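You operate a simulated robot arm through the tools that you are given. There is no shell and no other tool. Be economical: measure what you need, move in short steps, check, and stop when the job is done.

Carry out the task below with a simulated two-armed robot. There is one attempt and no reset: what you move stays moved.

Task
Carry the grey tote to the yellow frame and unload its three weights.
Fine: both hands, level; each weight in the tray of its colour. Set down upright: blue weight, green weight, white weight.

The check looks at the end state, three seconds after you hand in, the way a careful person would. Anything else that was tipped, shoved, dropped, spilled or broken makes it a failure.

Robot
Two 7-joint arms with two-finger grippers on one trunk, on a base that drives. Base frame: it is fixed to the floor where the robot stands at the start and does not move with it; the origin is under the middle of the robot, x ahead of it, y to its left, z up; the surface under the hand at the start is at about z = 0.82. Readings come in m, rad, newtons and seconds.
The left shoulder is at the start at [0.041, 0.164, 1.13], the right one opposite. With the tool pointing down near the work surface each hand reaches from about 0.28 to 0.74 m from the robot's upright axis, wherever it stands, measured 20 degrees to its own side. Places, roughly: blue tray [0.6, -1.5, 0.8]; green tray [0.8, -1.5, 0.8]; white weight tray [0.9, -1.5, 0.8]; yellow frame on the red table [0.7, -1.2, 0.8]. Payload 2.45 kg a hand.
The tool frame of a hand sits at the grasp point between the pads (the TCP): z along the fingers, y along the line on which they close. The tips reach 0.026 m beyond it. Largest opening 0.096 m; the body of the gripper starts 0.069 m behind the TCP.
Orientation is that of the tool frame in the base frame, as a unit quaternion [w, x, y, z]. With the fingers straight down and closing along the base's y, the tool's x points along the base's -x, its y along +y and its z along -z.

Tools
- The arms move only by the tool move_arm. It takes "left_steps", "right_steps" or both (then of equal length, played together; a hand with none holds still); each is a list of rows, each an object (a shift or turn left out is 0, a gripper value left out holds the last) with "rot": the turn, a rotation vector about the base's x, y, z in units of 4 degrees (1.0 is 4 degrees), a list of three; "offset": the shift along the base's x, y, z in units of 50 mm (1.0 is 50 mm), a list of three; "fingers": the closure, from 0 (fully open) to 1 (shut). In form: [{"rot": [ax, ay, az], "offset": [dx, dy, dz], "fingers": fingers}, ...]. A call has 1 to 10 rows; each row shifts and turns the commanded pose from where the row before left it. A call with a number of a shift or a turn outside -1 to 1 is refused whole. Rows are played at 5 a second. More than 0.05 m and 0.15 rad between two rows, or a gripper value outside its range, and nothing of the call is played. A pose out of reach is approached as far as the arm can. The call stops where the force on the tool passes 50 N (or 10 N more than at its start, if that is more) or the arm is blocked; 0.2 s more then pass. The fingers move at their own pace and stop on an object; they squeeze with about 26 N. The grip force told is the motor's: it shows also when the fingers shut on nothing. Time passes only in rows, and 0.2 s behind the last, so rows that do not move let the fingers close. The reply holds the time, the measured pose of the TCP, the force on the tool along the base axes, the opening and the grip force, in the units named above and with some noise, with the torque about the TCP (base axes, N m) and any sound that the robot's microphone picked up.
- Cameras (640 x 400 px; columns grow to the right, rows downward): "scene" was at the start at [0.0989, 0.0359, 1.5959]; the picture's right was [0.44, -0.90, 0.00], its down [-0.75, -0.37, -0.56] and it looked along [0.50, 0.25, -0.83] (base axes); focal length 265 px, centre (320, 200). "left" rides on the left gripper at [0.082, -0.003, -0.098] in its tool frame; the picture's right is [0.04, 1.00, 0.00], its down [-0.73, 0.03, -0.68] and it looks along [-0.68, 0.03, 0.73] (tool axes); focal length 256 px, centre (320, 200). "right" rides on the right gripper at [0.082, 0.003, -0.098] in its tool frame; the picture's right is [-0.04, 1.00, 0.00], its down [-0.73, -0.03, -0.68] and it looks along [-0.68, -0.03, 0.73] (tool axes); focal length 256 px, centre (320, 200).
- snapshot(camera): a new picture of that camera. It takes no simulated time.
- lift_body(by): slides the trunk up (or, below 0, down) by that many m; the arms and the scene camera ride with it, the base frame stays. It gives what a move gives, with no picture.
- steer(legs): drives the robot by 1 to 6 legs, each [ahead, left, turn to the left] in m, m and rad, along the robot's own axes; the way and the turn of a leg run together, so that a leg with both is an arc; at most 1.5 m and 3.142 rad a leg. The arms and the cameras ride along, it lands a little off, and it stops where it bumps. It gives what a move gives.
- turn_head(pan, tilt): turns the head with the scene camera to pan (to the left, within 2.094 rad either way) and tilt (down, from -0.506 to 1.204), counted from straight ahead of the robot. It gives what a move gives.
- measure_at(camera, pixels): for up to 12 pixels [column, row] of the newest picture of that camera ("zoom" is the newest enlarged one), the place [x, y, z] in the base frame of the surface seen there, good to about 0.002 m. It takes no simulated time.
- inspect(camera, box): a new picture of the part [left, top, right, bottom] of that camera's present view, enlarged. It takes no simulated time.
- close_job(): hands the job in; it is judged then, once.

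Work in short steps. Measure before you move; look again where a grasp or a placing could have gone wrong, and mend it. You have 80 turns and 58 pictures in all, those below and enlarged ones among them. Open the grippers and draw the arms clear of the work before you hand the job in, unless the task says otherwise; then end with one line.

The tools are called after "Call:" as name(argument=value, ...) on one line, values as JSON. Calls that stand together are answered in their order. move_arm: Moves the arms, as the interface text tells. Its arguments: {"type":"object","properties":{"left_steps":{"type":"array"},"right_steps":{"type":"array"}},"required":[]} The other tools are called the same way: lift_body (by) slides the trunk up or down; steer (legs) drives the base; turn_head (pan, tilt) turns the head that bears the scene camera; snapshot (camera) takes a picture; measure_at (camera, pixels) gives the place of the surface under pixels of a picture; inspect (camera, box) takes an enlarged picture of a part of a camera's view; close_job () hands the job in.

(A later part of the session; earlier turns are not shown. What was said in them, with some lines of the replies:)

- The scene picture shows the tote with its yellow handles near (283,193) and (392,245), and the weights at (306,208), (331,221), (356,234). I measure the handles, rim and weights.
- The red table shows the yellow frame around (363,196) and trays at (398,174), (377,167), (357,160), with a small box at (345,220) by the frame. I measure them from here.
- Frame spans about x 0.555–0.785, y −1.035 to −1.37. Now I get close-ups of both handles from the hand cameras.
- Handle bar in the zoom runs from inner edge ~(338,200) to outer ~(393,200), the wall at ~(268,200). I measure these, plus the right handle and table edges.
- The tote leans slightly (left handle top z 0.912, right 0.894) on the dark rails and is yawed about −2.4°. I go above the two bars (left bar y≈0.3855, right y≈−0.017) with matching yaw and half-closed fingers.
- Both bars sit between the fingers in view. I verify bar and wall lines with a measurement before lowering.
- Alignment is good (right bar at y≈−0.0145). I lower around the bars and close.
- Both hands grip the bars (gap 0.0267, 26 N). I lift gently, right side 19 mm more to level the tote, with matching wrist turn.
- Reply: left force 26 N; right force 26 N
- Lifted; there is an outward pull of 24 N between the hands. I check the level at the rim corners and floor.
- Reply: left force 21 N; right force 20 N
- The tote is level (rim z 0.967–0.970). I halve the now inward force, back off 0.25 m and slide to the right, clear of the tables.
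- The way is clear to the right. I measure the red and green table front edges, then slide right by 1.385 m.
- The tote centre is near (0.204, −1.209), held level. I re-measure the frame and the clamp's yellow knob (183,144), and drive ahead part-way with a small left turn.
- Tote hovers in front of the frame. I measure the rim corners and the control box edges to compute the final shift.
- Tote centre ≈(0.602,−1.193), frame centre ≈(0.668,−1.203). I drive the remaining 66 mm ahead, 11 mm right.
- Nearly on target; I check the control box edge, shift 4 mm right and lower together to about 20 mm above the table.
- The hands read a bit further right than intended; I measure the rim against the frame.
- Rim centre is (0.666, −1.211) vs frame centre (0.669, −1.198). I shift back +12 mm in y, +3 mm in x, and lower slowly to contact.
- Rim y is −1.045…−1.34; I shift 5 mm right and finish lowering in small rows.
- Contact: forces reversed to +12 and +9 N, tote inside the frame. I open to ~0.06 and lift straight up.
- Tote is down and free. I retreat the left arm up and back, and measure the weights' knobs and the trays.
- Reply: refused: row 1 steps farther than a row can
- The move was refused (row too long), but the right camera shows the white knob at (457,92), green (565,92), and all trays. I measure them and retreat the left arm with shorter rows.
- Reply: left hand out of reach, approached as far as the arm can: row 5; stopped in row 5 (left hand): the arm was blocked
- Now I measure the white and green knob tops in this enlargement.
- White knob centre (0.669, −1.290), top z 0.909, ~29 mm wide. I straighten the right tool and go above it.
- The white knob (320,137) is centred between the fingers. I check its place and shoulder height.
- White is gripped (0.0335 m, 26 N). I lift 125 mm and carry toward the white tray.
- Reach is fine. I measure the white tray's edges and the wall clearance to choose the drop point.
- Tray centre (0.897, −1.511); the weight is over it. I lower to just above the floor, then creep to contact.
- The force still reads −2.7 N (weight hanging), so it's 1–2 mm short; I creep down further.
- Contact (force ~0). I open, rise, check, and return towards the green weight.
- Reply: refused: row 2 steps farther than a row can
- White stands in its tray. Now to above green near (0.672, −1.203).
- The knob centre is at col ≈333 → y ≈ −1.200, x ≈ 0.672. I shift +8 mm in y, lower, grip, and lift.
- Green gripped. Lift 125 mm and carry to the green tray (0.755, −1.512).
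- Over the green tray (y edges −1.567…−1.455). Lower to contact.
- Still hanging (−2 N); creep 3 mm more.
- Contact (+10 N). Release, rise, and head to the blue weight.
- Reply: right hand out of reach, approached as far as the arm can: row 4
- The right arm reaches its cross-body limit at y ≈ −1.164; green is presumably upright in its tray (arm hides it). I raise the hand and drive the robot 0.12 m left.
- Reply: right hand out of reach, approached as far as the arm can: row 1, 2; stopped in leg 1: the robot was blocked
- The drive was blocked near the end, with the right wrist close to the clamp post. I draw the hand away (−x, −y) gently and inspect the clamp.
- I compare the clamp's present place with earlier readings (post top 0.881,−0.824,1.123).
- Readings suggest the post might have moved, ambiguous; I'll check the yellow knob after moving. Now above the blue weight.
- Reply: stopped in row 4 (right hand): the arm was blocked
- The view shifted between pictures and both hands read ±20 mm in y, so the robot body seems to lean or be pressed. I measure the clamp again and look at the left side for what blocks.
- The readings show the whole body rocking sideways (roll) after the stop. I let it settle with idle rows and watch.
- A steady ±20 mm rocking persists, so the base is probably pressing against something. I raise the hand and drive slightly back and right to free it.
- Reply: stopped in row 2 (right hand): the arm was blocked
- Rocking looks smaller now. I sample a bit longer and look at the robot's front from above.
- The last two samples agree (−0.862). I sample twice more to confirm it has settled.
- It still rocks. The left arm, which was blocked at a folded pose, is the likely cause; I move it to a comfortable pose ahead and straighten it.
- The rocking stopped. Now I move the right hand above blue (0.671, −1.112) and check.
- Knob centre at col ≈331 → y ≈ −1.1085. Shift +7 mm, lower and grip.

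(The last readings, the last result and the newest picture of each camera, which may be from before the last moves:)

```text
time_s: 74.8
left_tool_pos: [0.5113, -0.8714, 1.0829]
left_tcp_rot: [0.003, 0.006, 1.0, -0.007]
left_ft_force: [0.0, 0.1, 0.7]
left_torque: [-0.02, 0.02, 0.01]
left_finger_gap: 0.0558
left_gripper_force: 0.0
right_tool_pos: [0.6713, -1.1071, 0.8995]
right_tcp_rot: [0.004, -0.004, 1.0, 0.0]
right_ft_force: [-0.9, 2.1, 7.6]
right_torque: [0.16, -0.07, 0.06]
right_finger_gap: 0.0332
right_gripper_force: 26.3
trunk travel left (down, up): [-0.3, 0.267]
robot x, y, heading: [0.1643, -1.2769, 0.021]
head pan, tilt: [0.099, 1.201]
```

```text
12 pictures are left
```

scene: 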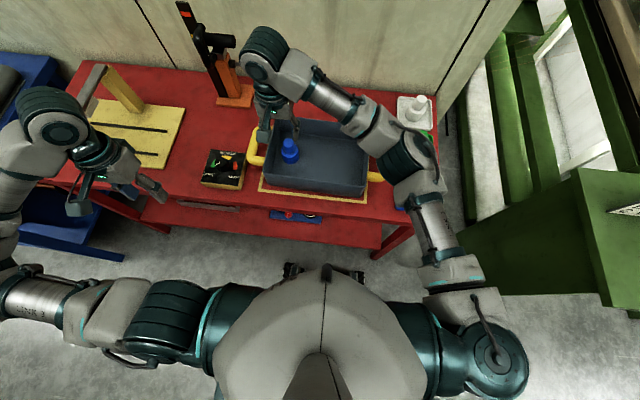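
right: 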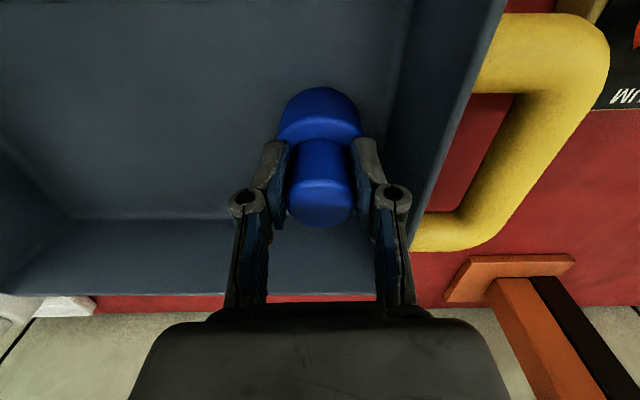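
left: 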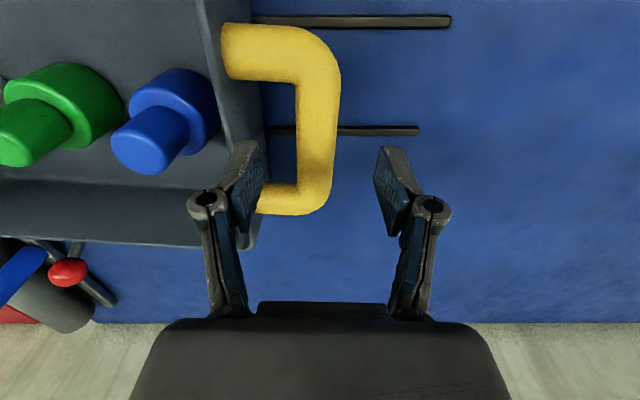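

Blue gripped. Lift and carry towards the blue tray (0.605, −1.512).

Call:
move_arm(right_steps=[{"offset": [0, 0, 0.6]}, {"offset": [0, 0, 0.95]}, {"offset": [0, 0, 0.95]}, {"offset": [-0.15, -0.9, 0]}, {"offset": [-0.15, -0.9, 0]}, {"offset": [-0.15, -0.9, 0]}, {"offset": [-0.15, -0.9, 0]}, {"offset": [-0.15, -0.9, 0]}])

Call:
move_arm(right_steps=[{"offset": [-0.15, -0.9, 0]}, {"offset": [-0.15, -0.9, 0]}, {"offset": [-0.15, -0.9, 0]}, {"offset": [-0.14, -0.9, 0]}, {}])

Call:
snapshot(camera="right")

Call:
measure_at(camera="right", pixels=[[258, 10], [376, 10], [315, 60], [262, 120], [376, 120], [315, 5]])

```text
time_s: 76.6
left_tool_pos: [0.5122, -0.8711, 1.083]
left_tcp_rot: [0.002, 0.005, 1.0, -0.006]
left_ft_force: [0.5, -0.4, -0.1]
left_torque: [0.04, 0.02, -0.03]
left_finger_gap: 0.0556
left_gripper_force: 0.0
right_tool_pos: [0.633, -1.3315, 1.0223]
right_tcp_rot: [0.004, -0.005, 1.0, 0.002]
right_ft_force: [0.5, -0.7, -2.3]
right_torque: [0.02, -0.01, -0.02]
right_finger_gap: 0.0333
right_gripper_force: 25.9
trunk travel left (down, up): [-0.3, 0.267]
robot x, y, heading: [0.1588, -1.2771, 0.017]
head pan, tilt: [0.099, 1.201]
```

```text
time_s: 77.8
left_tool_pos: [0.5138, -0.8706, 1.0823]
left_tcp_rot: [0.002, 0.005, 1.0, -0.006]
left_ft_force: [0.6, -0.1, 0.0]
left_torque: [0.02, 0.02, -0.02]
left_finger_gap: 0.0554
left_gripper_force: 0.1
right_tool_pos: [0.6042, -1.5107, 1.0241]
right_tcp_rot: [0.004, -0.005, 1.0, 0.0]
right_ft_force: [-0.2, -0.1, -2.6]
right_torque: [0.01, -0.01, -0.02]
right_finger_gap: 0.0331
right_gripper_force: 25.9
trunk travel left (down, up): [-0.3, 0.267]
robot x, y, heading: [0.1602, -1.2772, 0.022]
head pan, tilt: [0.099, 1.201]
```

```text
11 pictures are left
```

right: 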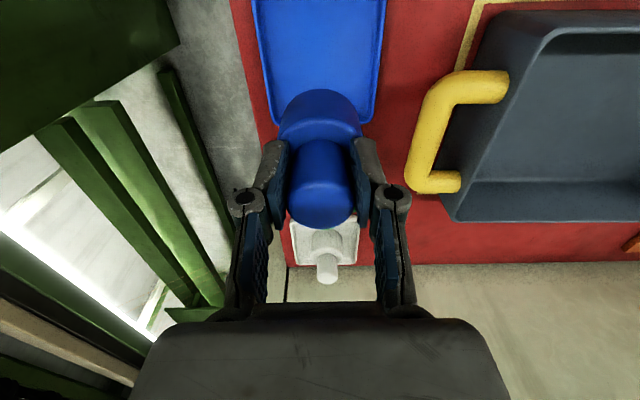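

```text
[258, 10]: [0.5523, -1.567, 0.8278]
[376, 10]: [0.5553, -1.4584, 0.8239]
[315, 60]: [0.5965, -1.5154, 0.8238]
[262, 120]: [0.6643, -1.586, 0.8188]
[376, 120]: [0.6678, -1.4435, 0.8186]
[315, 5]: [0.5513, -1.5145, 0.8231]
```

Over the blue tray. Lower and creep to contact.

Call:
move_arm(right_steps=[{"offset": [0, 0, -0.6]}, {"offset": [0, 0, -0.7]}, {"offset": [0, 0, -0.6]}, {"offset": [0, 0, -0.5]}, {"offset": [0, 0, -0.06]}, {"offset": [0, 0, -0.04]}, {"offset": [0, 0, -0.02]}, {}])

```text
time_s: 79.6
left_tool_pos: [0.5126, -0.8709, 1.082]
left_tcp_rot: [0.002, 0.004, 1.0, -0.007]
left_ft_force: [-1.2, 0.0, 0.2]
left_torque: [0.01, 0.01, -0.01]
left_finger_gap: 0.0555
left_gripper_force: 0.3
right_tool_pos: [0.6036, -1.5109, 0.8979]
right_tcp_rot: [0.004, -0.004, 1.0, 0.0]
right_ft_force: [0.4, 0.5, 1.5]
right_torque: [-0.11, -0.05, 0.01]
right_finger_gap: 0.0333
right_gripper_force: 26.5
trunk travel left (down, up): [-0.3, 0.267]
robot x, y, heading: [0.1632, -1.276, 0.02]
head pan, tilt: [0.099, 1.201]
```

Contact (+1.5 N). Release, rise straight up, then draw back a little and look.

Call:
move_arm(right_steps=[{"fingers": 0.42}, {"fingers": 0.42}, {"offset": [0, 0, 0.4]}, {"offset": [0, 0, 0.95]}, {"offset": [0, 0, 0.95]}, {"offset": [0, 0, 0.95]}, {"offset": [-0.9, 0, 0]}, {"offset": [-0.9, 0, 0]}])

Call:
turn_head(pan=-0.3, tilt=0.9)

Call:
snapshot(camera="scene")

```text
time_s: 81.4
left_tool_pos: [0.5102, -0.8718, 1.0835]
left_tcp_rot: [0.003, 0.006, 1.0, -0.006]
left_ft_force: [-0.1, 0.4, 0.6]
left_torque: [0.0, -0.04, 0.01]
left_finger_gap: 0.0559
left_gripper_force: 0.0
right_tool_pos: [0.5111, -1.5124, 1.0614]
right_tcp_rot: [0.005, -0.003, 1.0, 0.0]
right_ft_force: [-0.3, 0.2, 0.7]
right_torque: [0.01, 0.0, -0.02]
right_finger_gap: 0.0555
right_gripper_force: 0.1
trunk travel left (down, up): [-0.3, 0.267]
robot x, y, heading: [0.1626, -1.2793, 0.019]
head pan, tilt: [0.099, 1.201]
```

```text
time_s: 82.3
left_tool_pos: [0.5126, -0.8711, 1.0817]
left_tcp_rot: [0.002, 0.006, 1.0, -0.008]
left_ft_force: [-1.4, 0.5, 0.0]
left_torque: [0.03, 0.02, -0.04]
left_finger_gap: 0.0557
left_gripper_force: 0.1
right_tool_pos: [0.5129, -1.5122, 1.0596]
right_tcp_rot: [0.004, -0.004, 1.0, 0.0]
right_ft_force: [-0.1, -0.4, 0.6]
right_torque: [-0.04, 0.01, -0.01]
right_finger_gap: 0.0557
right_gripper_force: 0.1
trunk travel left (down, up): [-0.3, 0.267]
robot x, y, heading: [0.1613, -1.2809, 0.019]
head pan, tilt: [-0.3, 0.901]
```

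```text
10 pictures are left
```

scene: 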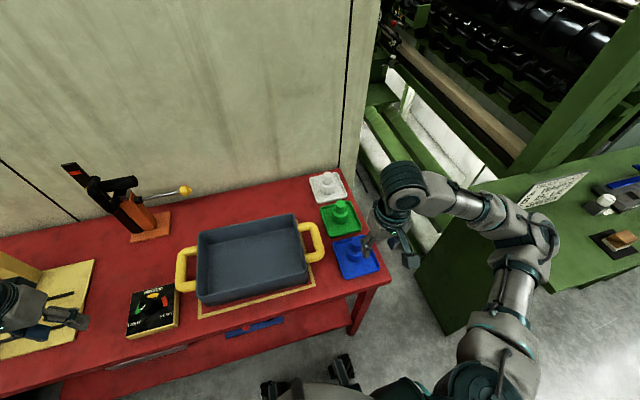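

All three appear placed. I check the clamp's yellow knob (185,190) against the earlier (0.888,−1.044,0.974), then back the robot off 0.2 m so the arms are clear.

Call:
measure_at(camera="scene", pixels=[[185, 190], [188, 190], [72, 169], [170, 234], [170, 211], [180, 322], [178, 290]])

Call:
steer(legs=[[-0.2, 0, 0]])

Call:
inspect(camera="scene", box=[160, 130, 400, 280])

Call:
inspect(camera="scene", box=[310, 130, 390, 230])

```text
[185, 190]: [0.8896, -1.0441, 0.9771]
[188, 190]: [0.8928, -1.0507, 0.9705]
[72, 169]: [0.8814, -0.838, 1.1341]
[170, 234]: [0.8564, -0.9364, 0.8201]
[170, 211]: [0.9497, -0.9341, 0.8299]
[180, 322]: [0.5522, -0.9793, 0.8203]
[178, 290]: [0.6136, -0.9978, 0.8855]
```

```text
time_s: 83.9
left_tool_pos: [0.314, -0.874, 1.0815]
left_tcp_rot: [0.001, 0.006, 1.0, -0.007]
left_ft_force: [-0.3, -0.2, 0.2]
left_torque: [-0.03, -0.01, -0.02]
left_finger_gap: 0.0558
left_gripper_force: 0.1
right_tool_pos: [0.3157, -1.5144, 1.0604]
right_tcp_rot: [0.005, -0.004, 1.0, -0.001]
right_ft_force: [-0.1, 0.0, 0.2]
right_torque: [0.0, -0.03, 0.04]
right_finger_gap: 0.0554
right_gripper_force: 0.1
trunk travel left (down, up): [-0.3, 0.267]
robot x, y, heading: [-0.0365, -1.2818, 0.02]
head pan, tilt: [-0.3, 0.901]
```

```text
2.67 times, centred on (280, 205) of scene
```

zoom: 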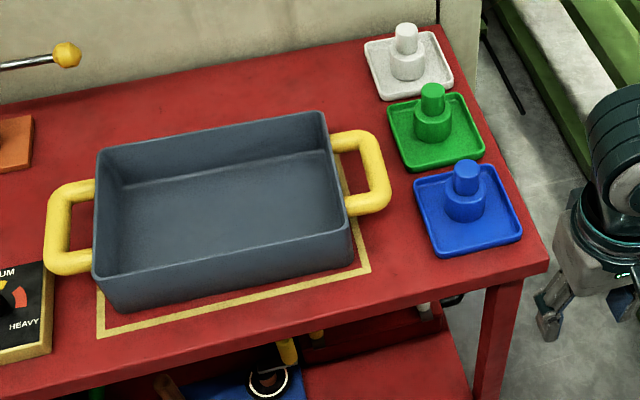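

```text
4.00 times, centred on (350, 180) of scene
```

zoom: 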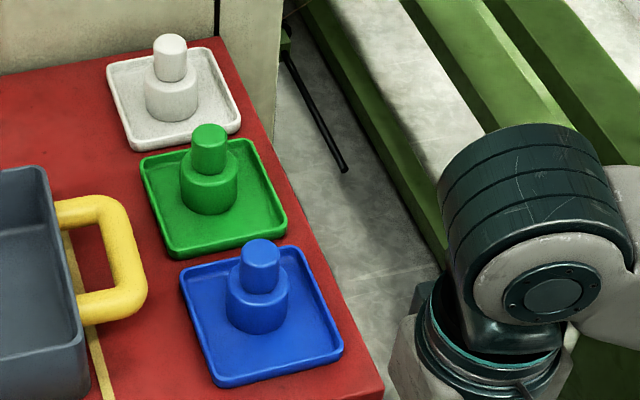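

Everything stands upright in its tray, the tote is inside the frame, and the clamp knob is where it was (0.890,−1.044,0.977). I open both grippers fully.

Call:
move_arm(left_steps=[{"fingers": 0}, {}, {}], right_steps=[{"fingers": 0}, {}, {}])

Call:
measure_at(camera="scene", pixels=[[185, 190]])

```text
time_s: 84.7
left_tool_pos: [0.3125, -0.8749, 1.0836]
left_tcp_rot: [0.003, 0.005, 1.0, -0.007]
left_ft_force: [0.0, -0.2, -0.3]
left_torque: [-0.01, 0.02, -0.02]
left_finger_gap: 0.0961
left_gripper_force: 0.1
right_tool_pos: [0.3116, -1.5147, 1.0629]
right_tcp_rot: [0.006, -0.004, 1.0, -0.001]
right_ft_force: [0.2, -0.2, 0.1]
right_torque: [0.02, 0.0, -0.02]
right_finger_gap: 0.0959
right_gripper_force: 0.1
trunk travel left (down, up): [-0.3, 0.267]
robot x, y, heading: [-0.0393, -1.2793, 0.018]
head pan, tilt: [-0.3, 0.901]
```

```text
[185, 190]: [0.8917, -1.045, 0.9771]
```

Grippers are open and the arms are clear; I hand in.

Call:
close_job()

```text
The job is handed in.
```

The grey tote is in the yellow frame, and the blue, green and white weights each stand upright in the tray of their colour. The right wrist came close to the clamp during one blocked drive, but the clamp's knob still measured where it was before.
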